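You operate a simulated robot arm through the tools that you are given. There is no shell and no other tool. Be economical: measure what you need, move in short steps, check, and stop when the job is done.

Carry out the task below with a simulated two-armed robot. There is one attempt and no reset: what you move stays moved.

JOB
Take the small purple block and leave it on the round blue pad. Then open the lower fridge drawer, take the brown tub with the latest date from the inside of the lower fridge drawer and leave it on the clear dish on the top of the bench with the ring press and shut the drawer again. Then take the blue-knob box and put it in the long blue tray. The order counts. Set down upright: brown tub.

It is judged by the outcome, as a careful person would: the job done as asked, and still so three seconds after it is handed in. It fails if anything else is knocked over, pushed out of place, dropped, spilled or broken.

ROBOT AND FRAMES
Two 7-joint arms with fingered hands on one trunk, on a base that drives. Base frame: it is fixed to the floor where the robot stands at the start and does not move with it; the origin is under the middle of the robot, x ahead of it, y to its left, z up; the surface under the hand at the start is at about z = 76. Readings come in cm, degrees, newtons and seconds.
The left shoulder is at the start at [7, 16.9, 111.8], the right one opposite. With the tool pointing down near the work surface each hand reaches from about 24 to 68 cm from the robot's upright axis, wherever it stands, measured 20 degrees to its own side. Places, roughly: blue-knob box (12x7x5 cm) [-280, -300, 90]; brown tub [50, 125, 25]; dish [0, -125, 75]; long blue tray (45x22x5 cm) [30, 60, 80]; lower fridge drawer [30, 130, 20]; round blue pad [0, -200, 75]; small purple block (4x4x3 cm) [50, 10, 80]. Payload 3.4 kg a hand.
Tool frame (each hand has its own): the origin (TCP) lies between the finger pads and is the grasp point; the fingertips stand 2.3 cm ahead of it; z points along the fingers, y is the line along which they close. Largest opening 11.6 cm; the body of the gripper starts 6.5 cm behind the TCP. The gripper is a hand of 4 fingers: y runs from the thumb to the fingers, the wrist lies at [0, 0, -21.1] in the tool frame, and closing takes about 1.5 s.
Orientation is that of the tool frame in the base frame, as [roll, pitch, yaw] about the fixed x, y, z axes, in that order (R = Rz(yaw) Ry(pitch) Rx(roll)). With the fingers straight down and closing along the base's y, the tool's x points along the base's -x, its y along +y and its z along -z.

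CONTROLS
- The arms move only by the tool servo_tool. It takes "left_deltas", "right_deltas" or both (then of equal length, played together; a hand with none holds still); each is one flat list of numbers, 7 for each row, row after row: the shift along the tool's x, y, z in cm, then the turn, a rotation vector about the tool's x, y, z in rad, then the gripper command, from -1 (shut) to 1 (fully open), values between in proportion. In form: [x, y, z, ax, ay, az, grip, x, y, z, ax, ay, az, grip, ...]. A call has 1 to 8 rows; each row is the pose to reach, as a shift and turn from the pose commanded when the call began, along the tool's axes at that moment. Each row takes 0.2 s and may step no farther than 5 cm and 8.6 degrees from the row before; otherwise, or with a gripper value out of range, the whole call is refused. Where a pose cannot be reached the arm comes as near as it can. A force on the tool above 40 N (or 10 N above the force at the start of the call, whichever is more), or a blocked arm, ends the call early, and 0.2 s more pass. Each finger travels about 15.3 cm/s and halts on what it meets, pressing with about 33 N; the grip force reading is that of the motor and also rises with nothing between the fingers. The clock runs only during rows and for 0.2 s after the last one: add rows that repeat a pose to give the fingers time. It gives the time, the measured TCP pose, the force on the tool (base axes), the opening and the grip force at its end, in the units of the frame above (readings bear some noise), with the torque about the TCP (base axes, N m) and any sound that the robot's microphone picked up.
- Cameras (640 x 400 px; columns grow to the right, rows downward): "scene" is now at [11.83, 4.74, 133.57]; the picture's right is [0.55, -0.83, 0.00], its down [-0.57, -0.38, -0.73] and it looks along [0.61, 0.40, -0.68] (base axes); focal length 296 px, centre (320, 200). "left" rides on the left gripper at [-6.9, 0.1, -9] in its tool frame; the picture's right is [-0.01, -1.00, 0.00], its down [0.80, -0.01, -0.61] and it looks along [0.61, -0.01, 0.80] (tool axes); focal length 251 px, centre (320, 200). "right" rides on the right gripper at [6.9, 0.1, -9] in its tool frame; the picture's right is [-0.01, 1.00, 0.00], its down [-0.79, -0.01, -0.61] and it looks along [-0.61, -0.01, 0.79] (tool axes); focal length 251 px, centre (320, 200). There is no depth. A picture from a camera that has moved, and an enlarged one, comes with that camera's place and axes in the base frame and with its lens.
- camera(camera): a new picture of that camera. The clock stands still meanwhile.
- lift_body(by): slides the trunk up (or, below 0, down) by that many cm; the arms and the scene camera ride with it, the base frame stays. It gives what a move gives, with no picture.
- base_move(legs): drives the robot by 1 to 6 legs, each [ahead, left, turn to the left] in cm, cm and degrees, along the robot's own axes; the way and the turn of a leg run together, so that a leg with both is an arc; at most 150 cm and 180 degrees a leg. The arms and the cameras ride along, it lands a little off, and it stops where it bumps. It gives what a move gives.
- set_grasp(shape, hand): the hand has 4 fingers and takes this shape, open, in about a second: jaw (thumb against the fingers, like two jaws); tri (thumb and two fingers); tip (a fingertip pinch); poke (one finger out to press); point (the index stretched); flat (the hand flat); cup (the hand cupped); fist (a fist). The gripper value then closes the fingers along that shape, each until it touches; the sizes above hold for jaw. It gives what a move gives, with no picture.
- aim_head(pan, tilt): turns the head with the scene camera to pan (to the left, within 86 degrees either way) and tilt (down, from -29 to 69), counted from straight ahead of the robot. It gives what a move gives.
- inspect(camera, box): a new picture of the part [left, top, right, bottom] of that camera's present view, enlarged. The clock stands still meanwhile.
- close_job(): hands the job in; it is judged then, once.

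Go step by step. Nothing tells you exact positions but the pictures and the camera data: compare them with the known pose of the tool, close in by small moves and look again before you grip or let go. The budget is 165 turns and 138 pictures, counting those below and the enlarged ones. Unless the task says otherwise, let go and move clear before handing in, and close with one line.

The tools are called after ">>>" as name(argument=value, ...) on one line, values as JSON. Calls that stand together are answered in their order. servo_tool: Moves the arms, as the interface text tells. Its arguments: {"type":"object","properties":{"left_deltas":{"type":"array","items":{"type":"number"}},"right_deltas":{"type":"array","items":{"type":"number"}}},"required":[]} The other tools are called the same way: lift_body (by) slides the trunk up or down; set_grasp (shape, hand) gives the hand a shape; base_move (legs) drives the base; aim_head (pan, tilt) turns the head that bears the scene camera; camera (camera) takes a picture; inspect (camera, box) takes an enlarged picture of a part of a camera's view; close_job () hands the job in.

At the start:

```text
time_s: 0.0
left_tool_pos: [30.27, 44.89, 100.77]
left_orientation: [179.9, -0.1, 180.0]
left_wrist_force: [-0.4, -0.4, -0.1]
left_wrist_torque: [0.01, 0.02, 0.01]
left_grip_width: 11.6
left_gripper_force: 0.1
left_shape: jaw
right_tool_pos: [28.17, 3.39, 107.4]
right_orientation: [179.9, -0.1, 179.9]
right_wrist_force: [0.2, -0.4, -0.8]
right_wrist_torque: [0.01, 0.02, 0.02]
right_grip_width: 11.59
right_gripper_force: 0.1
right_shape: jaw
trunk travel left (down, up): [-62.5, 31.5]
robot x, y, heading: [-0.33, -0.02, 0.0]
head pan, tilt: [33.4, 43.0]
```

scene: 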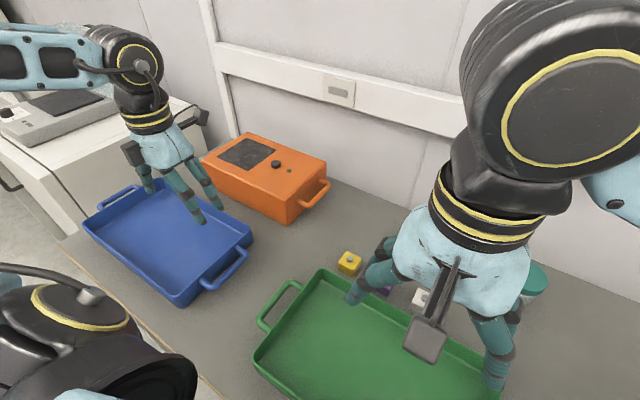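
right: 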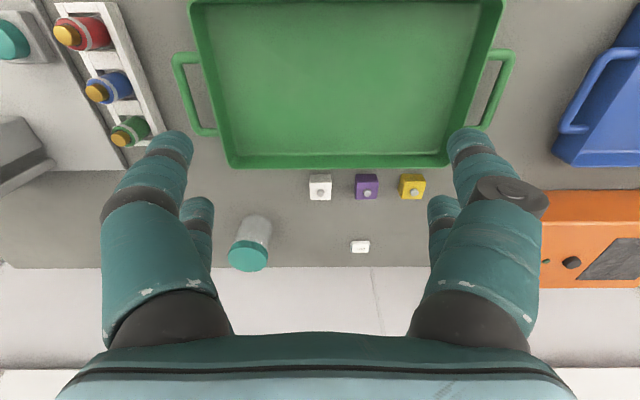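
left: 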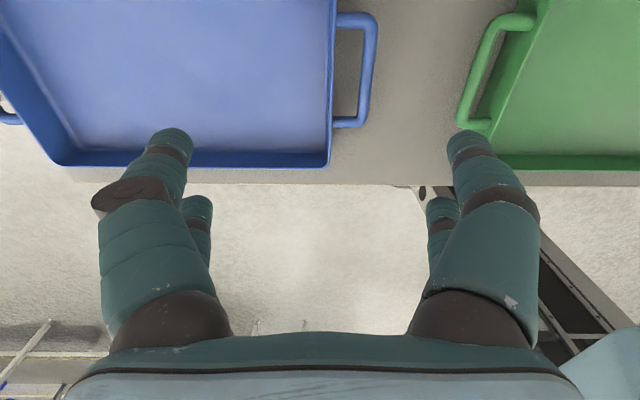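

I see three small blocks beyond the green tray, with the purple one in the middle at about (47, 12, 77). I'll look around first.

>>> aim_head(pan=-80, tilt=25)

>>> camera(camera="scene")

>>> aim_head(pan=80, tilt=35)

>>> camera(camera="scene")

>>> inspect(camera="right", box=[240, 130, 480, 280])

```text
time_s: 1.9
left_tool_pos: [30.23, 44.81, 100.52]
left_orientation: [179.9, -0.1, 179.9]
left_wrist_force: [0.1, -0.2, 0.6]
left_wrist_torque: [0.0, -0.01, 0.01]
left_grip_width: 11.57
left_gripper_force: 0.0
left_shape: jaw
right_tool_pos: [28.14, 3.59, 107.5]
right_orientation: [-179.9, 0.0, -180.0]
right_wrist_force: [-0.5, 0.5, 0.4]
right_wrist_torque: [-0.02, -0.01, -0.02]
right_grip_width: 11.6
right_gripper_force: 0.0
right_shape: jaw
trunk travel left (down, up): [-62.5, 31.5]
robot x, y, heading: [0.09, -0.13, -0.2]
head pan, tilt: [-80.0, 25.0]
```

```text
134 pictures are left
camera scene: at [6.52, -8.89, 136.35], right [-0.98, -0.17, 0.0], down [-0.07, 0.42, -0.91], along [0.16, -0.89, -0.42], focal length 296 px, centre (320, 200)
```

scene: 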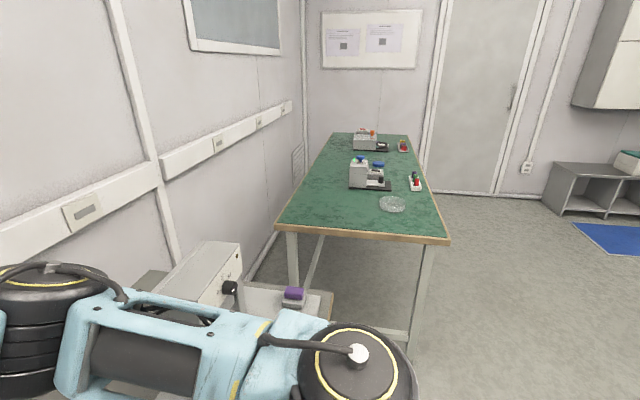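

```text
time_s: 4.4
left_tool_pos: [30.23, 44.91, 100.52]
left_orientation: [179.9, 0.1, 179.9]
left_wrist_force: [-0.4, -0.1, 0.3]
left_wrist_torque: [-0.02, 0.01, -0.01]
left_grip_width: 11.6
left_gripper_force: 0.0
left_shape: jaw
right_tool_pos: [28.22, 3.4, 107.45]
right_orientation: [180.0, 0.1, -179.9]
right_wrist_force: [0.7, 0.1, -0.3]
right_wrist_torque: [-0.01, 0.01, 0.0]
right_grip_width: 11.6
right_gripper_force: 0.1
right_shape: jaw
trunk travel left (down, up): [-62.5, 31.5]
robot x, y, heading: [-0.09, -0.11, -0.1]
head pan, tilt: [80.0, 35.0]
```

```text
133 pictures are left
camera scene: at [6.45, 8.86, 134.77], right [0.98, -0.17, 0.0], down [-0.1, -0.56, -0.82], along [0.14, 0.81, -0.57], focal length 296 px, centre (320, 200)
```

scene: 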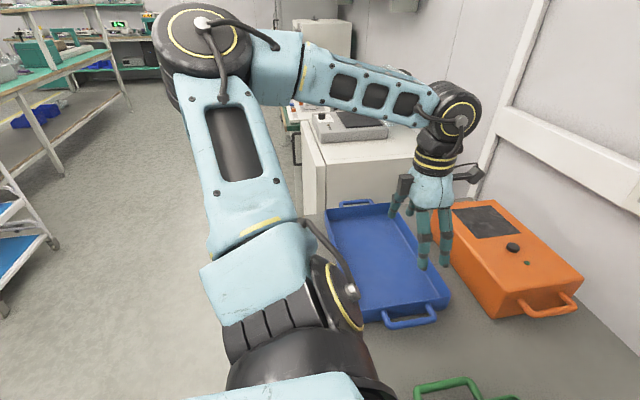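

```text
2.67 times, centred on (360, 205) of right
camera zoom: at [21.25, 3.53, 116.61], right [0.01, 1.0, 0.0], down [0.79, -0.01, 0.61], along [0.61, -0.01, -0.79], focal length 670 px, centre (213, 187)
```

zoom: 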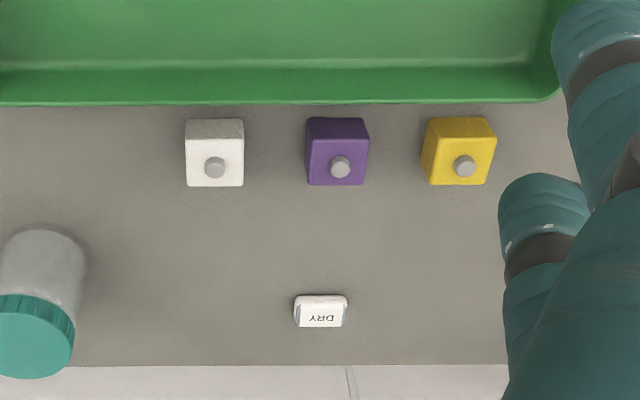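

The pad and dish are on the green bench to the right. I'll bring the right hand over the purple block, half closed to fit between its neighbours.

>>> servo_tool(right_deltas=[-3.4, 1.4, 2.5, 0, 0, 0, 1, -6.8, 2.8, 5, 0, 0, 0, 0.6, -10.2, 4.2, 7.5, 0, 0, 0, 0.2, -13.6, 5.6, 10, 0, 0, 0, 0.2, -17, 7, 12.5, 0, 0, 0, 0.2, -20, 8.3, 15, 0, 0, 0, 0.2, -20, 8.3, 15, 0, 0, 0, 0.2])

>>> camera(camera="right")

>>> aim_head(pan=15, tilt=50)

>>> camera(camera="scene")

```text
time_s: 6.0
left_tool_pos: [30.32, 44.7, 100.62]
left_orientation: [180.0, 0.0, 180.0]
left_wrist_force: [-0.8, -0.5, -0.7]
left_wrist_torque: [-0.02, 0.03, 0.0]
left_grip_width: 11.59
left_gripper_force: 0.0
left_shape: jaw
right_tool_pos: [48.28, 11.94, 92.54]
right_orientation: [179.9, 0.0, -179.9]
right_wrist_force: [0.4, 1.2, -0.5]
right_wrist_torque: [0.01, 0.02, -0.04]
right_grip_width: 6.98
right_gripper_force: 0.0
right_shape: jaw
trunk travel left (down, up): [-62.5, 31.5]
robot x, y, heading: [-0.04, -0.39, -0.1]
head pan, tilt: [80.0, 35.0]
```

```text
131 pictures are left
camera right: at [41.32, 11.94, 101.62], right [0.01, 1.0, 0.0], down [0.79, -0.01, 0.61], along [0.61, 0.0, -0.79], focal length 251 px, centre (320, 200)
```

right: 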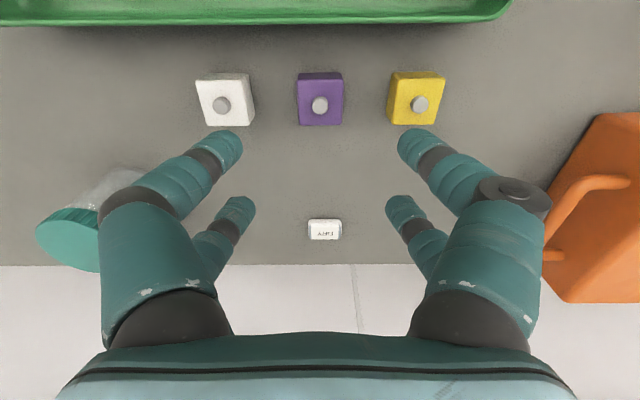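

```text
time_s: 7.3
left_tool_pos: [30.29, 44.78, 100.59]
left_orientation: [179.9, 0.0, 179.9]
left_wrist_force: [0.2, 0.7, -0.5]
left_wrist_torque: [-0.03, -0.01, -0.01]
left_grip_width: 11.6
left_gripper_force: 0.1
left_shape: jaw
right_tool_pos: [48.16, 11.89, 92.55]
right_orientation: [-179.9, 0.0, -179.9]
right_wrist_force: [0.1, 0.4, -0.6]
right_wrist_torque: [-0.01, -0.02, 0.01]
right_grip_width: 7.05
right_gripper_force: 0.0
right_shape: jaw
trunk travel left (down, up): [-62.5, 31.5]
robot x, y, heading: [-0.11, 0.04, 0.1]
head pan, tilt: [15.0, 50.0]
```

```text
130 pictures are left
camera scene: at [12.36, 2.19, 132.6], right [0.26, -0.97, 0.0], down [-0.74, -0.2, -0.64], along [0.62, 0.17, -0.77], focal length 296 px, centre (320, 200)
```

scene: 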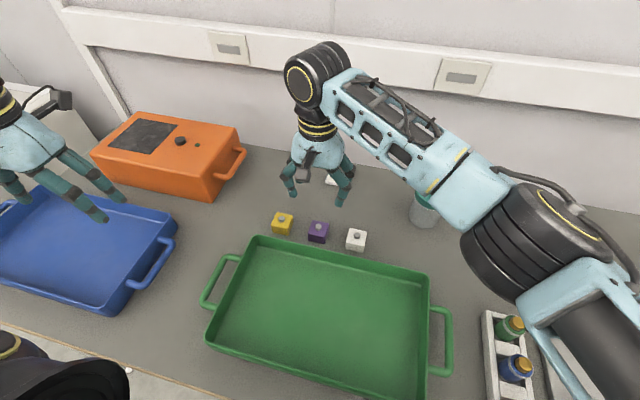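

The purple block is centred under the hand at about (48, 11.9). I'll go down.

>>> servo_tool(right_deltas=[0, 0, 4, 0, 0, 0, 0.2, 0, 0, 8, 0, 0, 0, 0.2, 0, 0, 11, 0, 0, 0, 0.2, 0, 0, 12.5, 0, 0, 0, 0.2, 0, 0, 13.4, 0, 0, 0, 0.2, 0, 0, 13.4, 0, 0, 0, 0.2])

>>> camera(camera="right")

```text
time_s: 8.7
left_tool_pos: [30.14, 44.8, 100.61]
left_orientation: [-180.0, 0.0, 180.0]
left_wrist_force: [-0.3, 0.2, 0.6]
left_wrist_torque: [0.02, 0.0, -0.02]
left_grip_width: 11.58
left_gripper_force: 0.1
left_shape: jaw
right_tool_pos: [48.09, 11.73, 79.07]
right_orientation: [-180.0, 0.0, -179.9]
right_wrist_force: [0.0, 0.0, -0.5]
right_wrist_torque: [-0.01, 0.0, -0.01]
right_grip_width: 7.0
right_gripper_force: 0.0
right_shape: jaw
trunk travel left (down, up): [-62.5, 31.5]
robot x, y, heading: [-0.01, -0.14, 0.2]
head pan, tilt: [15.0, 50.0]
```

```text
129 pictures are left
camera right: at [41.24, 11.91, 88.17], right [0.01, 1.0, 0.0], down [0.79, -0.01, 0.61], along [0.61, 0.0, -0.79], focal length 251 px, centre (320, 200)
```

right: 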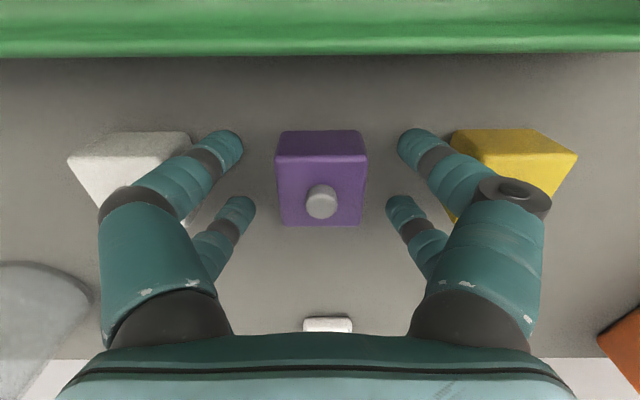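

The fingers straddle the block cleanly. I'll close and lift.

>>> servo_tool(right_deltas=[0, 0, 0, 0, 0, 0, -0.3, 0, 0, 0, 0, 0, 0, -0.8, 0, 0, 0, 0, 0, 0, -0.8, 0, 0, 0, 0, 0, 0, -0.8, 0, 0, 0, 0, 0, 0, -0.8])

>>> servo_tool(right_deltas=[0, 0, -2, 0, 0, 0, -0.8, 0, 0, -6, 0, 0, 0, -0.8, 0, 0, -10, 0, 0, 0, -0.8, 0, 0, -14, 0, 0, 0, -0.8])

>>> camera(camera="right")

```text
time_s: 9.9
left_tool_pos: [30.24, 44.81, 100.57]
left_orientation: [-180.0, 0.0, -180.0]
left_wrist_force: [-0.1, 0.2, 0.7]
left_wrist_torque: [-0.03, 0.0, -0.01]
left_grip_width: 11.6
left_gripper_force: 0.0
left_shape: jaw
right_tool_pos: [48.21, 11.88, 79.04]
right_orientation: [180.0, 0.0, 180.0]
right_wrist_force: [0.7, -0.2, 0.6]
right_wrist_torque: [0.01, 0.01, 0.02]
right_grip_width: 3.27
right_gripper_force: 33.1
right_shape: jaw
trunk travel left (down, up): [-62.5, 31.5]
robot x, y, heading: [0.07, -0.0, -0.2]
head pan, tilt: [15.0, 50.0]
```

```text
time_s: 10.9
left_tool_pos: [30.25, 44.83, 100.68]
left_orientation: [-180.0, 0.0, 180.0]
left_wrist_force: [-0.8, -0.5, -0.6]
left_wrist_torque: [0.0, 0.02, -0.01]
left_grip_width: 11.58
left_gripper_force: 0.0
left_shape: jaw
right_tool_pos: [48.11, 11.63, 93.17]
right_orientation: [-179.9, 0.0, -179.9]
right_wrist_force: [-0.4, 0.5, -1.1]
right_wrist_torque: [-0.01, 0.01, 0.04]
right_grip_width: 3.26
right_gripper_force: 33.7
right_shape: jaw
trunk travel left (down, up): [-62.5, 31.5]
robot x, y, heading: [-0.15, 0.05, 0.1]
head pan, tilt: [15.0, 50.0]
```

```text
128 pictures are left
camera right: at [41.25, 11.79, 102.29], right [0.01, 1.0, 0.0], down [0.79, -0.01, 0.61], along [0.61, -0.01, -0.79], focal length 251 px, centre (320, 200)
```

right: 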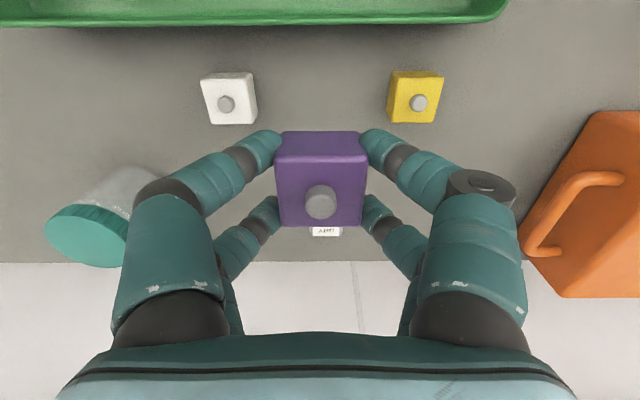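

The block is held. I'll raise the trunk, pull the hand in, and back away before strafing right to the green bench.

>>> lift_body(by=15)

>>> servo_tool(right_deltas=[4, -3, 0, 0, 0, 0, -0.8, 8, -6, 0, 0, 0, 0, -0.8, 12, -9, 0, 0, 0, 0, -0.8, 16, -13, 0, 0, 0, 0, -0.8, 18, -17, 0, 0, 0, 0, -0.8, 20, -21, 0, 0, 0, 0, -0.8, 20, -24, 0, 0, 0, 0, -0.8])

>>> base_move(legs=[[-65, 0, 0]])

>>> aim_head(pan=-60, tilt=30)

>>> camera(camera="scene")

```text
time_s: 12.7
left_tool_pos: [30.31, 44.91, 115.56]
left_orientation: [-180.0, 0.0, 179.9]
left_wrist_force: [0.2, -0.1, -1.3]
left_wrist_torque: [0.02, 0.0, -0.01]
left_grip_width: 11.59
left_gripper_force: 0.1
left_shape: jaw
right_tool_pos: [48.24, 11.66, 108.18]
right_orientation: [-180.0, 0.1, -180.0]
right_wrist_force: [0.7, 0.4, -0.5]
right_wrist_torque: [0.01, -0.01, 0.02]
right_grip_width: 3.24
right_gripper_force: 32.8
right_shape: jaw
trunk travel left (down, up): [-77.5, 16.5]
robot x, y, heading: [-0.29, 0.07, -0.2]
head pan, tilt: [15.0, 50.0]
```

```text
refused: row 4 steps farther than a row can; nothing moved
```

```text
time_s: 16.3
left_tool_pos: [-33.84, 44.88, 115.56]
left_orientation: [-180.0, 0.0, 179.8]
left_wrist_force: [-0.3, 0.4, 0.7]
left_wrist_torque: [-0.02, 0.0, -0.01]
left_grip_width: 11.6
left_gripper_force: 0.0
left_shape: jaw
right_tool_pos: [-16.07, 11.73, 108.13]
right_orientation: [179.9, -0.1, 180.0]
right_wrist_force: [-0.3, 0.7, -0.9]
right_wrist_torque: [0.01, -0.01, -0.05]
right_grip_width: 3.25
right_gripper_force: 32.9
right_shape: jaw
trunk travel left (down, up): [-77.5, 16.5]
robot x, y, heading: [-64.41, 0.33, -0.0]
head pan, tilt: [15.0, 50.0]
```

```text
time_s: 17.8
left_tool_pos: [-33.95, 44.96, 115.55]
left_orientation: [-180.0, 0.0, 179.8]
left_wrist_force: [-0.4, 0.2, 0.1]
left_wrist_torque: [0.01, 0.01, -0.02]
left_grip_width: 11.56
left_gripper_force: 0.0
left_shape: jaw
right_tool_pos: [-16.07, 11.77, 108.14]
right_orientation: [-179.9, 0.0, 179.9]
right_wrist_force: [0.0, 0.2, -0.8]
right_wrist_torque: [-0.01, -0.02, 0.01]
right_grip_width: 3.25
right_gripper_force: 33.6
right_shape: jaw
trunk travel left (down, up): [-77.5, 16.5]
robot x, y, heading: [-64.44, 0.41, -0.2]
head pan, tilt: [-60.0, 30.0]
```

```text
127 pictures are left
camera scene: at [-54.91, -7.57, 150.55], right [-0.87, -0.5, 0.0], down [-0.25, 0.43, -0.87], along [0.43, -0.75, -0.5], focal length 296 px, centre (320, 200)
```

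scene: 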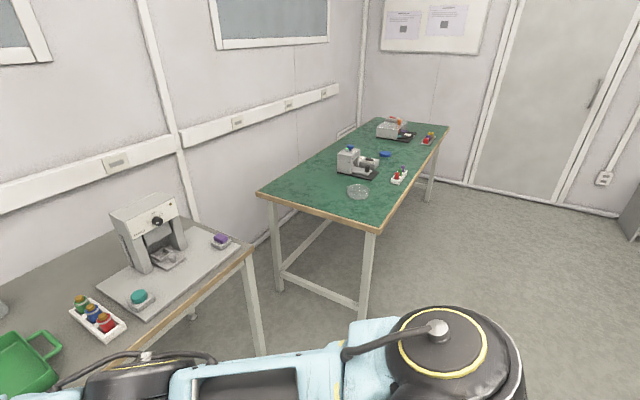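

The way along the bench is clear floor. I'll pull the right hand in and strafe to y ≈ -200.

>>> servo_tool(right_deltas=[4, -3, 0, 0, 0, 0, -0.8, 8, -6, 0, 0, 0, 0, -0.8, 12, -9, 0, 0, 0, 0, -0.8, 15, -13, 0, 0, 0, 0, -0.8, 17, -17, 0, 0, 0, 0, -0.8, 18, -21, 0, 0, 0, 0, -0.8, 18, -24, 0, 0, 0, 0, -0.8])

>>> base_move(legs=[[-3, -100, 0], [0, -90, 0]])

>>> aim_head(pan=0, tilt=35)

>>> camera(camera="scene")

```text
time_s: 19.4
left_tool_pos: [-33.9, 44.59, 115.66]
left_orientation: [179.8, 0.0, 179.8]
left_wrist_force: [0.4, -0.1, -0.3]
left_wrist_torque: [0.03, 0.0, 0.01]
left_grip_width: 11.6
left_gripper_force: 0.1
left_shape: jaw
right_tool_pos: [-34.25, -12.48, 108.2]
right_orientation: [180.0, 0.0, 179.9]
right_wrist_force: [0.7, 0.2, -0.5]
right_wrist_torque: [0.03, 0.04, -0.05]
right_grip_width: 3.21
right_gripper_force: 33.0
right_shape: jaw
trunk travel left (down, up): [-77.5, 16.5]
robot x, y, heading: [-64.3, 0.18, -0.1]
head pan, tilt: [-60.0, 30.0]
```

```text
time_s: 28.9
left_tool_pos: [-37.47, -145.71, 115.53]
left_orientation: [-179.9, 0.0, 179.8]
left_wrist_force: [-0.5, -0.9, -0.1]
left_wrist_torque: [-0.01, 0.01, -0.03]
left_grip_width: 11.59
left_gripper_force: 0.0
left_shape: jaw
right_tool_pos: [-37.68, -202.84, 108.08]
right_orientation: [-180.0, 0.0, 179.9]
right_wrist_force: [0.9, 0.3, -1.0]
right_wrist_torque: [0.0, -0.02, -0.03]
right_grip_width: 3.21
right_gripper_force: 33.1
right_shape: jaw
trunk travel left (down, up): [-77.5, 16.5]
robot x, y, heading: [-67.92, -190.75, -0.5]
head pan, tilt: [-60.0, 30.0]
```

```text
time_s: 30.2
left_tool_pos: [-37.48, -145.75, 115.54]
left_orientation: [179.9, 0.0, 179.9]
left_wrist_force: [0.1, 0.4, 0.4]
left_wrist_torque: [0.01, -0.01, 0.01]
left_grip_width: 11.6
left_gripper_force: 0.0
left_shape: jaw
right_tool_pos: [-37.8, -202.9, 108.08]
right_orientation: [-180.0, 0.0, 179.9]
right_wrist_force: [0.9, 0.7, 0.1]
right_wrist_torque: [-0.02, 0.01, -0.02]
right_grip_width: 3.21
right_gripper_force: 33.1
right_shape: jaw
trunk travel left (down, up): [-77.5, 16.5]
robot x, y, heading: [-67.94, -190.12, -0.2]
head pan, tilt: [0.0, 35.0]
```

```text
126 pictures are left
camera scene: at [-54.2, -190.36, 149.77], right [0.0, -1.0, 0.0], down [-0.57, 0.0, -0.82], along [0.82, 0.0, -0.57], focal length 296 px, centre (320, 200)
```

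scene: 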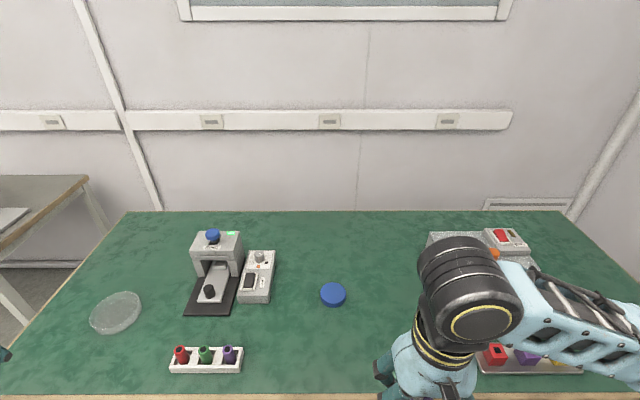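

The pad is at about (2.6, -194). I'll drive forward and look with the right wrist camera.

>>> base_move(legs=[[25, 0, 0]])

>>> servo_tool(right_deltas=[-3, 2, 0, 0, 0, 0, -0.8, -6, 4, 0, 0, 0, 0, -0.8, -9, 6, 0, 0, 0, 0, -0.8, -12, 8, 0, 0, 0, 0, -0.8, -12, 8, 0, 0, 0, 0, -0.8])

>>> camera(camera="right")

>>> camera(camera="scene")

```text
time_s: 32.0
left_tool_pos: [-12.44, -145.92, 115.66]
left_orientation: [-179.9, 0.1, 179.9]
left_wrist_force: [-0.2, 1.0, 0.4]
left_wrist_torque: [0.01, -0.06, 0.06]
left_grip_width: 11.59
left_gripper_force: 0.1
left_shape: jaw
right_tool_pos: [-12.88, -203.1, 108.19]
right_orientation: [-180.0, 0.1, 179.8]
right_wrist_force: [-0.6, 0.2, -1.2]
right_wrist_torque: [0.01, -0.02, -0.03]
right_grip_width: 3.23
right_gripper_force: 33.3
right_shape: jaw
trunk travel left (down, up): [-77.5, 16.5]
robot x, y, heading: [-42.62, -190.55, -0.4]
head pan, tilt: [0.0, 35.0]
```

```text
time_s: 33.2
left_tool_pos: [-12.5, -145.9, 115.57]
left_orientation: [179.9, 0.0, 179.7]
left_wrist_force: [0.4, -0.4, -0.1]
left_wrist_torque: [0.0, -0.01, -0.03]
left_grip_width: 11.59
left_gripper_force: 0.1
left_shape: jaw
right_tool_pos: [-0.73, -195.08, 108.06]
right_orientation: [-180.0, 0.0, 179.9]
right_wrist_force: [-1.4, 0.1, -1.7]
right_wrist_torque: [0.01, -0.02, 0.02]
right_grip_width: 3.25
right_gripper_force: 32.8
right_shape: jaw
trunk travel left (down, up): [-77.5, 16.5]
robot x, y, heading: [-42.57, -190.71, -0.4]
head pan, tilt: [0.0, 35.0]
```

```text
125 pictures are left
camera right: at [-7.57, -194.98, 117.19], right [0.01, 1.0, 0.0], down [0.79, -0.01, 0.61], along [0.61, -0.01, -0.79], focal length 251 px, centre (320, 200)
```

right: 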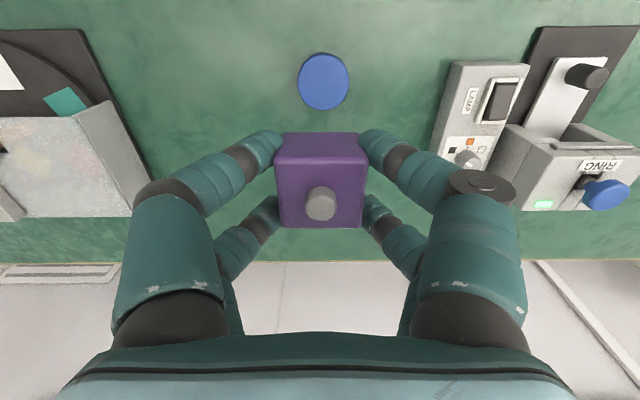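

```text
124 pictures are left
camera scene: at [-29.17, -190.49, 149.78], right [0.0, -1.0, 0.0], down [-0.57, 0.0, -0.82], along [0.82, 0.0, -0.57], focal length 296 px, centre (320, 200)
```

scene: 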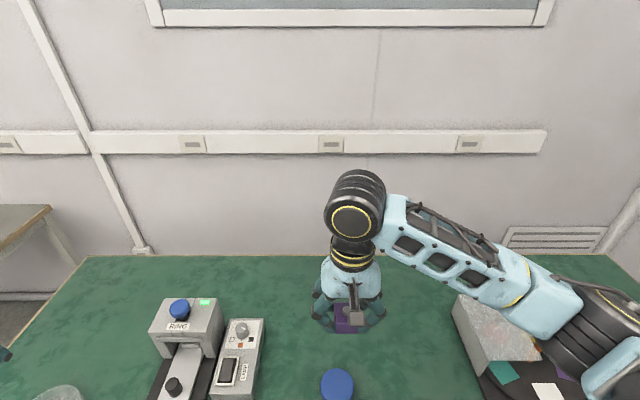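

The pad lies just ahead of the held block. I'll lower and look again for height.

>>> servo_tool(right_deltas=[0, 0, 4, 0, 0, 0, -0.8, 0, 0, 8, 0, 0, 0, -0.8, 0, 0, 12, 0, 0, 0, -0.8, 0, 0, 16, 0, 0, 0, -0.8, 0, 0, 20, 0, 0, 0, -0.8, 0, 0, 20, 0, 0, 0, -0.8])

>>> camera(camera="right")

>>> aim_head(pan=-10, tilt=60)

>>> camera(camera="scene")

```text
time_s: 34.6
left_tool_pos: [-12.43, -145.85, 115.65]
left_orientation: [180.0, -0.1, 179.8]
left_wrist_force: [-0.2, 0.0, -1.0]
left_wrist_torque: [0.0, 0.03, 0.02]
left_grip_width: 11.61
left_gripper_force: 0.1
left_shape: jaw
right_tool_pos: [-0.58, -194.99, 88.24]
right_orientation: [180.0, 0.0, 179.9]
right_wrist_force: [0.3, 0.1, -1.2]
right_wrist_torque: [-0.01, 0.02, 0.01]
right_grip_width: 3.21
right_gripper_force: 32.6
right_shape: jaw
trunk travel left (down, up): [-77.5, 16.5]
robot x, y, heading: [-42.95, -190.93, -0.0]
head pan, tilt: [0.0, 35.0]
```

```text
123 pictures are left
camera right: at [-7.52, -194.91, 97.19], right [0.01, 1.0, 0.0], down [0.79, -0.01, 0.61], along [0.61, -0.01, -0.79], focal length 251 px, centre (320, 200)
```

right: 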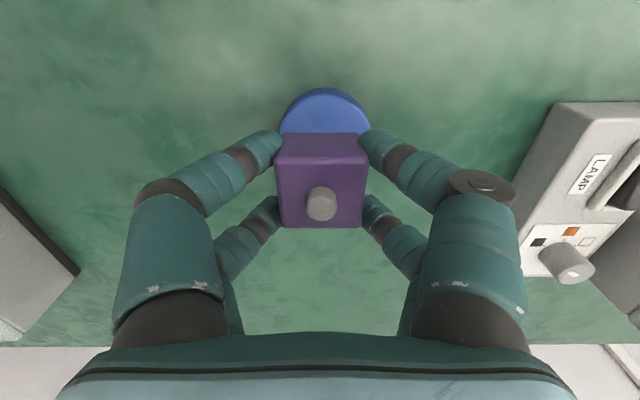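

```text
time_s: 35.5
left_tool_pos: [-12.43, -145.93, 115.6]
left_orientation: [-180.0, 0.0, 179.7]
left_wrist_force: [-0.4, 0.3, 0.6]
left_wrist_torque: [-0.01, -0.01, -0.03]
left_grip_width: 11.61
left_gripper_force: 0.1
left_shape: jaw
right_tool_pos: [-0.71, -195.0, 88.07]
right_orientation: [-179.9, 0.0, 179.9]
right_wrist_force: [0.1, 0.4, -0.4]
right_wrist_torque: [0.0, -0.02, 0.04]
right_grip_width: 3.2
right_gripper_force: 33.5
right_shape: jaw
trunk travel left (down, up): [-77.5, 16.5]
robot x, y, heading: [-42.87, -190.43, -0.1]
head pan, tilt: [-10.0, 60.0]
```

```text
122 pictures are left
camera scene: at [-31.36, -191.58, 146.35], right [-0.18, -0.98, 0.0], down [-0.85, 0.15, -0.5], along [0.49, -0.09, -0.87], focal length 296 px, centre (320, 200)
```

scene: 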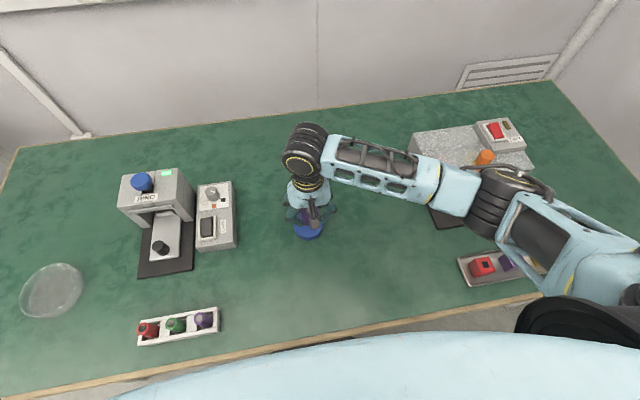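

The pad top is near z 76.3, centre about (1.4, -194.7). I'll move over it and lower gently.

>>> servo_tool(right_deltas=[-2.2, 0.3, 0, 0, 0, 0, -0.8, -2.2, 0.3, 4, 0, 0, 0, -0.8, -2.2, 0.3, 7, 0, 0, 0, -0.8, -2.2, 0.3, 7.8, 0, 0, 0, -0.8, -2.2, 0.3, 7.8, 0, 0, 0, -0.8])

>>> camera(camera="right")

>>> inspect(camera="scene", box=[240, 160, 380, 250])

```text
time_s: 36.7
left_tool_pos: [-12.6, -145.83, 115.67]
left_orientation: [180.0, 0.1, 179.8]
left_wrist_force: [1.1, 0.3, -0.3]
left_wrist_torque: [-0.02, 0.0, -0.01]
left_grip_width: 11.59
left_gripper_force: 0.0
left_shape: jaw
right_tool_pos: [1.8, -194.49, 80.91]
right_orientation: [179.7, 0.7, 179.7]
right_wrist_force: [-4.0, -2.4, 29.0]
right_wrist_torque: [-0.19, 0.22, -0.02]
right_grip_width: 3.29
right_gripper_force: 33.3
right_shape: jaw
trunk travel left (down, up): [-77.5, 16.5]
robot x, y, heading: [-42.87, -190.55, -0.3]
head pan, tilt: [-10.0, 60.0]
stopped in row 5 (right hand): the force on the tool passed its limit at 44 N (the readings are from after the stop); the commanded pose is now the measured one
```

```text
121 pictures are left
camera right: at [-5.27, -194.5, 89.91], right [0.01, 1.0, 0.01], down [0.79, -0.01, 0.62], along [0.62, 0.0, -0.79], focal length 251 px, centre (320, 200)
```

right: 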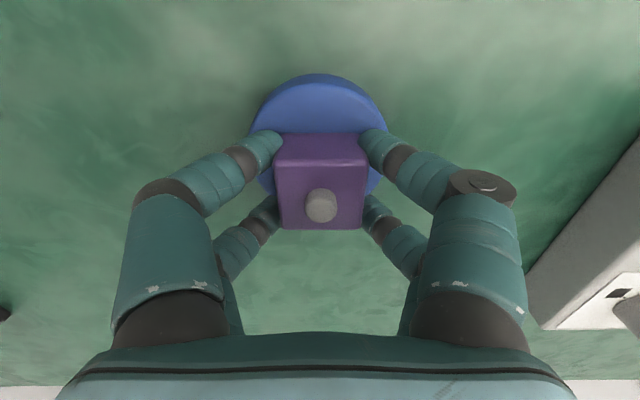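

```text
4.44 times, centred on (310, 205) of scene
camera zoom: at [-31.73, -191.63, 146.39], right [-0.18, -0.98, 0.0], down [-0.85, 0.15, -0.5], along [0.49, -0.09, -0.86], focal length 1315 px, centre (364, 178)
```

zoom: 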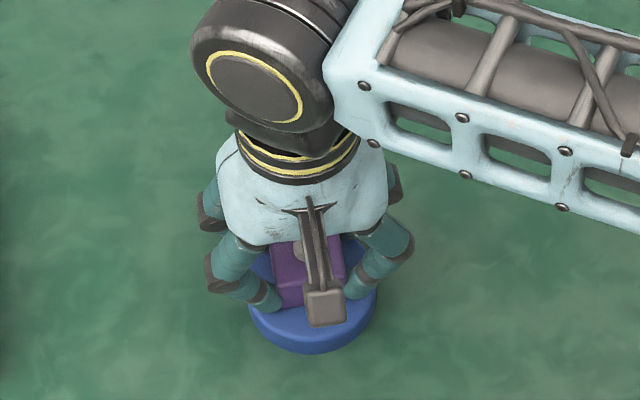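

The block touches the pad (top about z 77.9) but sits about 0.9 cm too far forward. I'll lift slightly, shift back and set down.

>>> servo_tool(right_deltas=[0, 0, -1, 0, 0, 0, -0.8, 0.9, 0, -1, 0.005, 0.012, -0.005, -0.8, 0.9, 0, -0.4, 0.005, 0.012, -0.005, -0.8, 0.9, 0, 0, 0.005, 0.012, -0.005, -0.8, 0.9, 0, 0, 0.005, 0.012, -0.005, -0.8])

>>> camera(camera="right")

```text
time_s: 37.9
left_tool_pos: [-12.59, -145.82, 115.7]
left_orientation: [179.9, 0.2, 179.9]
left_wrist_force: [-0.3, -0.7, 0.1]
left_wrist_torque: [0.0, 0.03, 0.02]
left_grip_width: 11.6
left_gripper_force: 0.1
left_shape: jaw
right_tool_pos: [0.91, -194.61, 80.89]
right_orientation: [180.0, -0.1, -179.9]
right_wrist_force: [3.0, -2.8, 29.7]
right_wrist_torque: [-0.06, -0.1, 0.02]
right_grip_width: 3.28
right_gripper_force: 33.1
right_shape: jaw
trunk travel left (down, up): [-77.5, 16.5]
robot x, y, heading: [-42.69, -190.63, -0.1]
head pan, tilt: [-10.0, 60.0]
```

```text
119 pictures are left
camera right: at [-6.07, -194.52, 89.98], right [0.01, 1.0, 0.0], down [0.8, -0.01, 0.61], along [0.61, 0.0, -0.8], focal length 251 px, centre (320, 200)
```

right: 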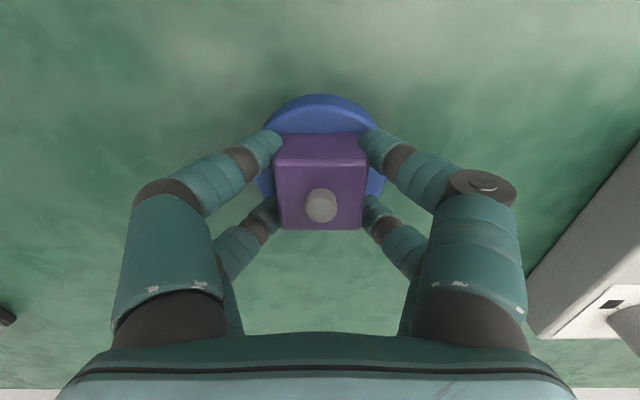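

Centred and resting. I'll release and go up.

>>> servo_tool(right_deltas=[0, 0, -0.2, 0, 0, 0, -0.8, 0, 0, -0.2, 0, 0, 0, -0.3, 0, 0, -0.2, 0, 0, 0, 0.2, 0, 0, -0.2, 0, 0, 0, 0.4, 0, 0, -2, 0, 0, 0, 0.4, 0, 0, -6, 0, 0, 0, 0.4, 0, 0, -10, 0, 0, 0, 0.4, 0, 0, -14, 0, 0, 0, 0.4])

>>> camera(camera="right")

```text
time_s: 39.7
left_tool_pos: [-12.34, -145.78, 115.5]
left_orientation: [180.0, 0.1, 179.8]
left_wrist_force: [-0.4, 0.6, -0.4]
left_wrist_torque: [0.0, -0.02, -0.01]
left_grip_width: 11.58
left_gripper_force: 0.1
left_shape: jaw
right_tool_pos: [0.97, -194.53, 94.55]
right_orientation: [-179.9, -0.3, -180.0]
right_wrist_force: [0.6, -0.3, -0.1]
right_wrist_torque: [0.04, -0.01, 0.0]
right_grip_width: 8.06
right_gripper_force: 0.2
right_shape: jaw
trunk travel left (down, up): [-77.5, 16.5]
robot x, y, heading: [-42.63, -190.7, -0.1]
head pan, tilt: [-10.0, 60.0]
```

```text
118 pictures are left
camera right: at [-5.88, -194.47, 103.77], right [0.01, 1.0, 0.0], down [0.8, 0.0, 0.6], along [0.6, -0.01, -0.8], focal length 251 px, centre (320, 200)
```

right: 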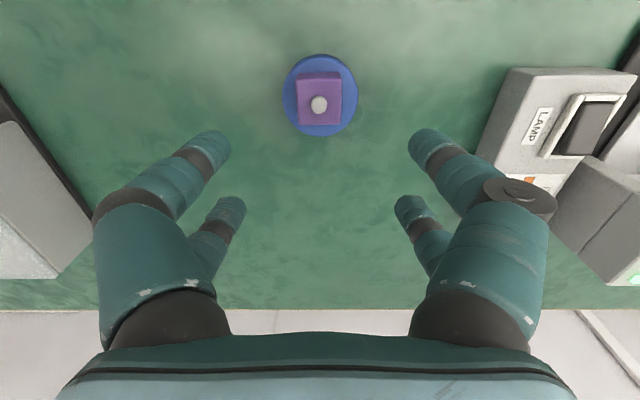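

The purple block sits centred on the pad. Next I'll pull in and drive to the fridge.

>>> servo_tool(right_deltas=[0, 0, -4, 0, 0, 0, 0.4, 0, 0, -8, 0, 0, 0, 0.4, 4, -2, -10, 0, 0, 0, 0.4, 8, -4, -10, 0, 0, 0, 0.4, 12, -6, -10, 0, 0, 0, 0.4])

>>> base_move(legs=[[-30, 0, 0], [0, 150, 0], [0, 140, 0]])

>>> aim_head(pan=10, tilt=40)

>>> camera(camera="scene")

```text
time_s: 40.9
left_tool_pos: [-12.58, -145.93, 115.62]
left_orientation: [179.8, 0.1, 179.8]
left_wrist_force: [-0.4, 0.8, 1.0]
left_wrist_torque: [-0.04, -0.03, 0.02]
left_grip_width: 11.61
left_gripper_force: 0.0
left_shape: jaw
right_tool_pos: [-11.05, -200.68, 104.55]
right_orientation: [-179.9, -0.3, -180.0]
right_wrist_force: [-0.2, 0.3, -0.5]
right_wrist_torque: [0.02, 0.0, -0.06]
right_grip_width: 8.06
right_gripper_force: 0.0
right_shape: jaw
trunk travel left (down, up): [-77.5, 16.5]
robot x, y, heading: [-43.21, -190.58, -0.2]
head pan, tilt: [-10.0, 60.0]
```

```text
time_s: 56.6
left_tool_pos: [-39.53, 144.15, 115.63]
left_orientation: [179.9, 0.1, 179.6]
left_wrist_force: [0.2, -0.3, 0.7]
left_wrist_torque: [-0.04, 0.01, -0.03]
left_grip_width: 11.58
left_gripper_force: 0.0
left_shape: jaw
right_tool_pos: [-38.3, 89.48, 104.58]
right_orientation: [-179.9, -0.3, 179.9]
right_wrist_force: [0.6, -0.1, 0.6]
right_wrist_torque: [-0.05, -0.03, 0.01]
right_grip_width: 8.1
right_gripper_force: 0.1
right_shape: jaw
trunk travel left (down, up): [-77.5, 16.5]
robot x, y, heading: [-70.09, 99.86, -0.4]
head pan, tilt: [-10.0, 60.0]
```

```text
time_s: 57.4
left_tool_pos: [-39.42, 144.32, 115.57]
left_orientation: [-180.0, 0.1, 179.6]
left_wrist_force: [0.1, 0.1, 0.0]
left_wrist_torque: [0.02, -0.01, -0.02]
left_grip_width: 11.59
left_gripper_force: 0.1
left_shape: jaw
right_tool_pos: [-38.2, 89.44, 104.62]
right_orientation: [-179.9, -0.3, 179.9]
right_wrist_force: [0.6, 0.3, 0.0]
right_wrist_torque: [-0.02, -0.02, 0.0]
right_grip_width: 8.11
right_gripper_force: 0.1
right_shape: jaw
trunk travel left (down, up): [-77.5, 16.5]
robot x, y, heading: [-69.78, 99.85, -0.4]
head pan, tilt: [10.0, 40.0]
```

```text
117 pictures are left
camera scene: at [-56.85, 101.2, 149.01], right [0.17, -0.99, 0.0], down [-0.63, -0.11, -0.77], along [0.75, 0.13, -0.64], focal length 296 px, centre (320, 200)
```

scene: 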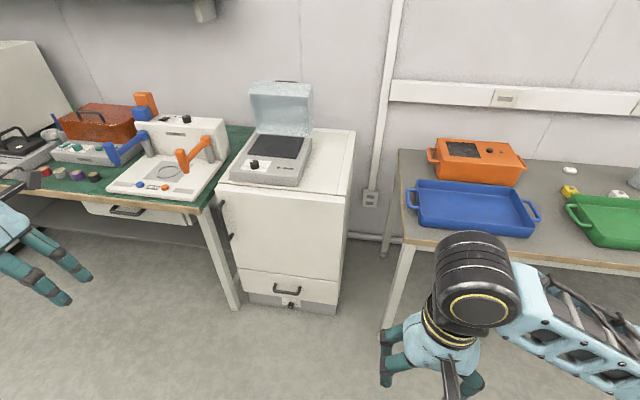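

The fridge is straight ahead to the left, with a drawer at its bottom. I'll zoom in.

>>> inspect(camera="scene", box=[200, 190, 360, 320])

```text
3.08 times, centred on (280, 255) of scene
camera zoom: at [-56.85, 101.2, 149.01], right [0.17, -0.99, 0.0], down [-0.63, -0.11, -0.77], along [0.75, 0.13, -0.64], focal length 910 px, centre (443, 31)
```

zoom: 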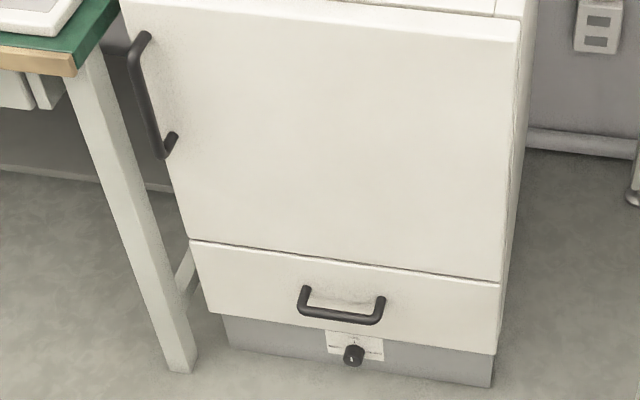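

I'll align with the drawer, lower the trunk and look closer at the handle and the knob.

>>> base_move(legs=[[0, 45, 0.4]])

>>> lift_body(by=-55)

>>> aim_head(pan=-10, tilt=40)

>>> camera(camera="scene")

```text
time_s: 60.1
left_tool_pos: [-39.78, 188.96, 115.63]
left_orientation: [179.9, 0.0, -179.8]
left_wrist_force: [-0.3, 1.0, 0.6]
left_wrist_torque: [-0.01, 0.02, -0.04]
left_grip_width: 11.6
left_gripper_force: 0.1
left_shape: jaw
right_tool_pos: [-38.06, 134.38, 104.53]
right_orientation: [-179.9, -0.3, -179.5]
right_wrist_force: [-0.3, -0.8, -0.6]
right_wrist_torque: [0.01, -0.02, -0.02]
right_grip_width: 8.11
right_gripper_force: 0.0
right_shape: jaw
trunk travel left (down, up): [-77.5, 16.5]
robot x, y, heading: [-70.2, 143.91, 0.1]
head pan, tilt: [10.0, 40.0]
```

```text
refused: -55 is not a number from -40 to 40
```

```text
time_s: 60.9
left_tool_pos: [-39.86, 189.08, 115.55]
left_orientation: [180.0, 0.0, -179.7]
left_wrist_force: [0.2, 0.6, 1.4]
left_wrist_torque: [-0.01, 0.0, 0.0]
left_grip_width: 11.6
left_gripper_force: 0.1
left_shape: jaw
right_tool_pos: [-38.05, 134.46, 104.52]
right_orientation: [-179.8, -0.3, -179.4]
right_wrist_force: [0.6, 0.5, -0.4]
right_wrist_torque: [-0.01, -0.02, 0.01]
right_grip_width: 8.1
right_gripper_force: 0.2
right_shape: jaw
trunk travel left (down, up): [-77.5, 16.5]
robot x, y, heading: [-70.1, 144.12, 0.2]
head pan, tilt: [-10.0, 40.0]
```

```text
115 pictures are left
camera scene: at [-56.75, 142.97, 149.02], right [-0.17, -0.99, 0.0], down [-0.63, 0.11, -0.77], along [0.75, -0.13, -0.64], focal length 296 px, centre (320, 200)
```

scene: 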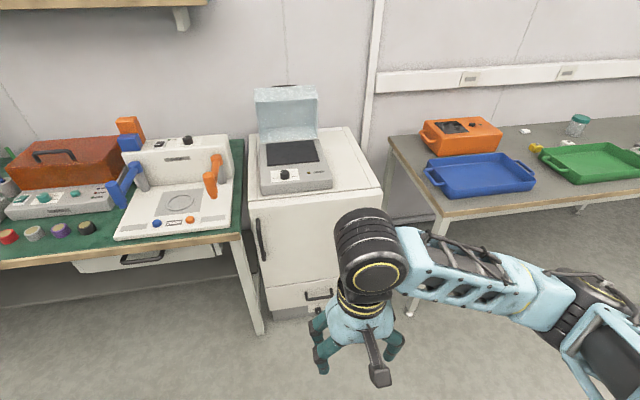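

>>> lift_body(by=-40)

>>> lift_body(by=-15)

>>> aim_head(pan=-10, tilt=30)

>>> camera(camera="right")

>>> camera(camera="scene")

```text
time_s: 64.8
left_tool_pos: [-39.96, 189.05, 75.6]
left_orientation: [-180.0, 0.0, -179.8]
left_wrist_force: [-0.3, -0.2, 0.4]
left_wrist_torque: [0.0, 0.0, 0.04]
left_grip_width: 11.6
left_gripper_force: 0.1
left_shape: jaw
right_tool_pos: [-38.06, 134.43, 64.61]
right_orientation: [-179.9, -0.2, -179.5]
right_wrist_force: [0.2, 0.0, -0.3]
right_wrist_torque: [0.01, 0.0, 0.01]
right_grip_width: 8.08
right_gripper_force: 0.0
right_shape: jaw
trunk travel left (down, up): [-37.5, 56.5]
robot x, y, heading: [-70.18, 143.95, 0.1]
head pan, tilt: [-10.0, 40.0]
```

```text
time_s: 66.5
left_tool_pos: [-39.93, 189.09, 60.65]
left_orientation: [180.0, 0.0, -179.8]
left_wrist_force: [-0.1, 0.7, -0.6]
left_wrist_torque: [0.0, 0.01, 0.0]
left_grip_width: 11.58
left_gripper_force: 0.0
left_shape: jaw
right_tool_pos: [-37.97, 134.38, 49.53]
right_orientation: [-179.8, -0.3, -179.6]
right_wrist_force: [0.7, 0.2, -0.1]
right_wrist_torque: [0.0, 0.04, -0.02]
right_grip_width: 8.1
right_gripper_force: 0.1
right_shape: jaw
trunk travel left (down, up): [-22.5, 71.5]
robot x, y, heading: [-69.84, 143.74, 0.2]
head pan, tilt: [-10.0, 40.0]
```

```text
time_s: 67.2
left_tool_pos: [-39.88, 189.01, 60.53]
left_orientation: [180.0, 0.0, -179.7]
left_wrist_force: [-0.9, 0.3, 0.9]
left_wrist_torque: [-0.03, -0.03, -0.01]
left_grip_width: 11.61
left_gripper_force: 0.1
left_shape: jaw
right_tool_pos: [-38.12, 134.38, 49.46]
right_orientation: [-180.0, -0.3, -179.6]
right_wrist_force: [-0.4, -0.2, -0.2]
right_wrist_torque: [-0.01, -0.03, -0.03]
right_grip_width: 8.07
right_gripper_force: 0.0
right_shape: jaw
trunk travel left (down, up): [-22.5, 71.5]
robot x, y, heading: [-70.12, 144.02, 0.1]
head pan, tilt: [-10.0, 30.0]
```

```text
114 pictures are left
camera right: at [-44.91, 134.45, 58.72], right [0.0, 1.0, 0.0], down [0.8, 0.0, 0.6], along [0.6, 0.0, -0.8], focal length 251 px, centre (320, 200)
```

right: 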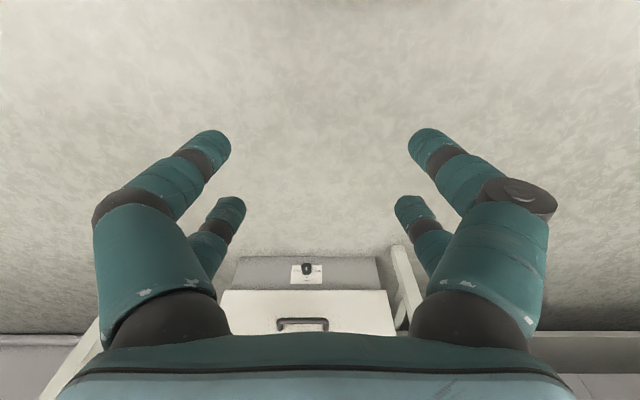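

```text
113 pictures are left
camera scene: at [-56.22, 142.81, 95.55], right [-0.17, -0.99, 0.0], down [-0.49, 0.09, -0.87], along [0.85, -0.15, -0.5], focal length 296 px, centre (320, 200)
```

scene: 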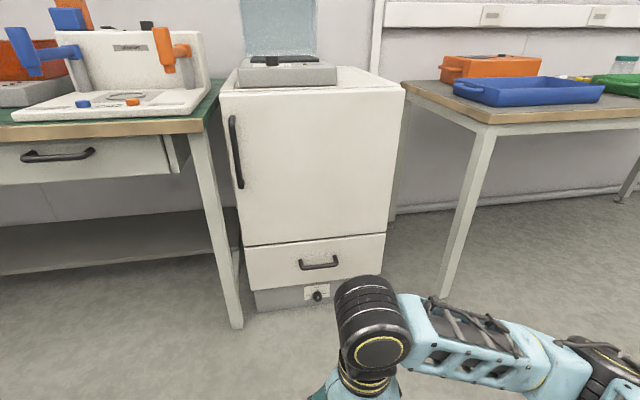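

>>> inspect(camera="scene", box=[235, 225, 395, 315])

>>> inspect(camera="right", box=[210, 240, 410, 350])

```text
4.00 times, centred on (315, 270) of scene
camera zoom: at [-56.22, 142.81, 95.55], right [-0.17, -0.99, 0.0], down [-0.49, 0.09, -0.87], along [0.85, -0.15, -0.5], focal length 1183 px, centre (340, -80)
```

zoom: 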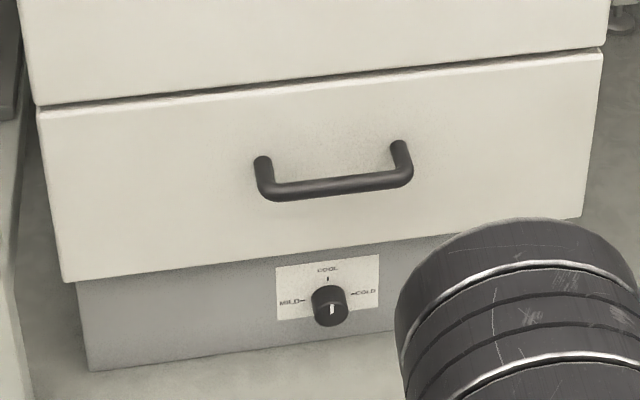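

```text
3.20 times, centred on (310, 295) of right
camera zoom: at [-44.91, 134.45, 58.72], right [0.0, 1.0, 0.0], down [0.8, 0.0, 0.6], along [0.6, 0.0, -0.8], focal length 805 px, centre (352, -104)
```

zoom: 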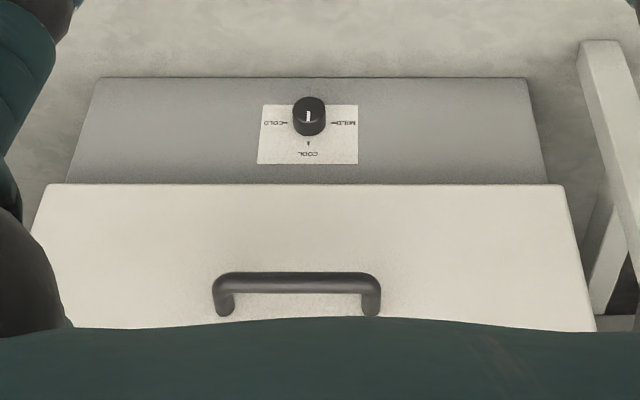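

The knob is only a temperature dial; the handle bar is at about (18.7, 130, 25.4). I'll turn the right hand to point forward with the fingers closing vertically.

>>> servo_tool(right_deltas=[-3, 0, 0, 0.083, -0.083, -0.083, 0.4, -6, 0, 0, 0.166, -0.166, -0.166, 0.4, -9, 0, 0, 0.249, -0.249, -0.249, 0.4, -12, 0, 0, 0.332, -0.332, -0.332, 0.4, -15, 0, 0, 0.415, -0.415, -0.415, 0.4, -18, 0, 0, 0.498, -0.498, -0.498, 0.4, -20, 0, 0, 0.581, -0.581, -0.581, 0.4, -22, 0, 0, 0.664, -0.664, -0.664, 0.4])

>>> camera(camera="scene")

```text
time_s: 69.0
left_tool_pos: [-39.91, 189.07, 60.56]
left_orientation: [180.0, -0.1, -179.8]
left_wrist_force: [0.8, 0.3, -0.3]
left_wrist_torque: [0.02, 0.01, 0.01]
left_grip_width: 11.61
left_gripper_force: 0.1
left_shape: jaw
right_tool_pos: [-16.05, 134.5, 49.5]
right_orientation: [-130.0, 19.1, -129.4]
right_wrist_force: [0.0, -0.3, 0.4]
right_wrist_torque: [0.01, 0.02, -0.02]
right_grip_width: 8.07
right_gripper_force: 0.1
right_shape: jaw
trunk travel left (down, up): [-22.5, 71.5]
robot x, y, heading: [-70.12, 144.2, 0.2]
head pan, tilt: [-10.0, 30.0]
```

```text
110 pictures are left
camera scene: at [-56.21, 142.81, 95.55], right [-0.17, -0.99, 0.0], down [-0.49, 0.09, -0.87], along [0.85, -0.15, -0.5], focal length 296 px, centre (320, 200)
```

scene: 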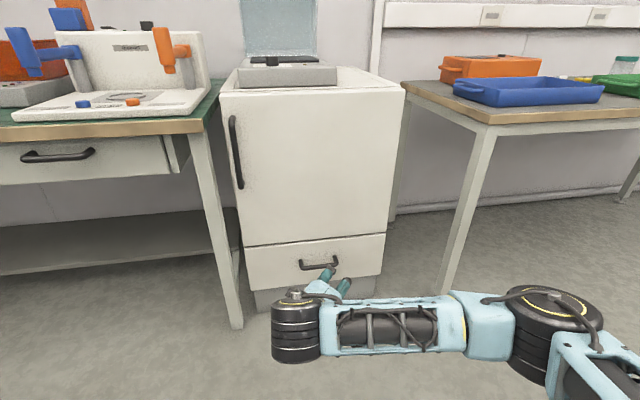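

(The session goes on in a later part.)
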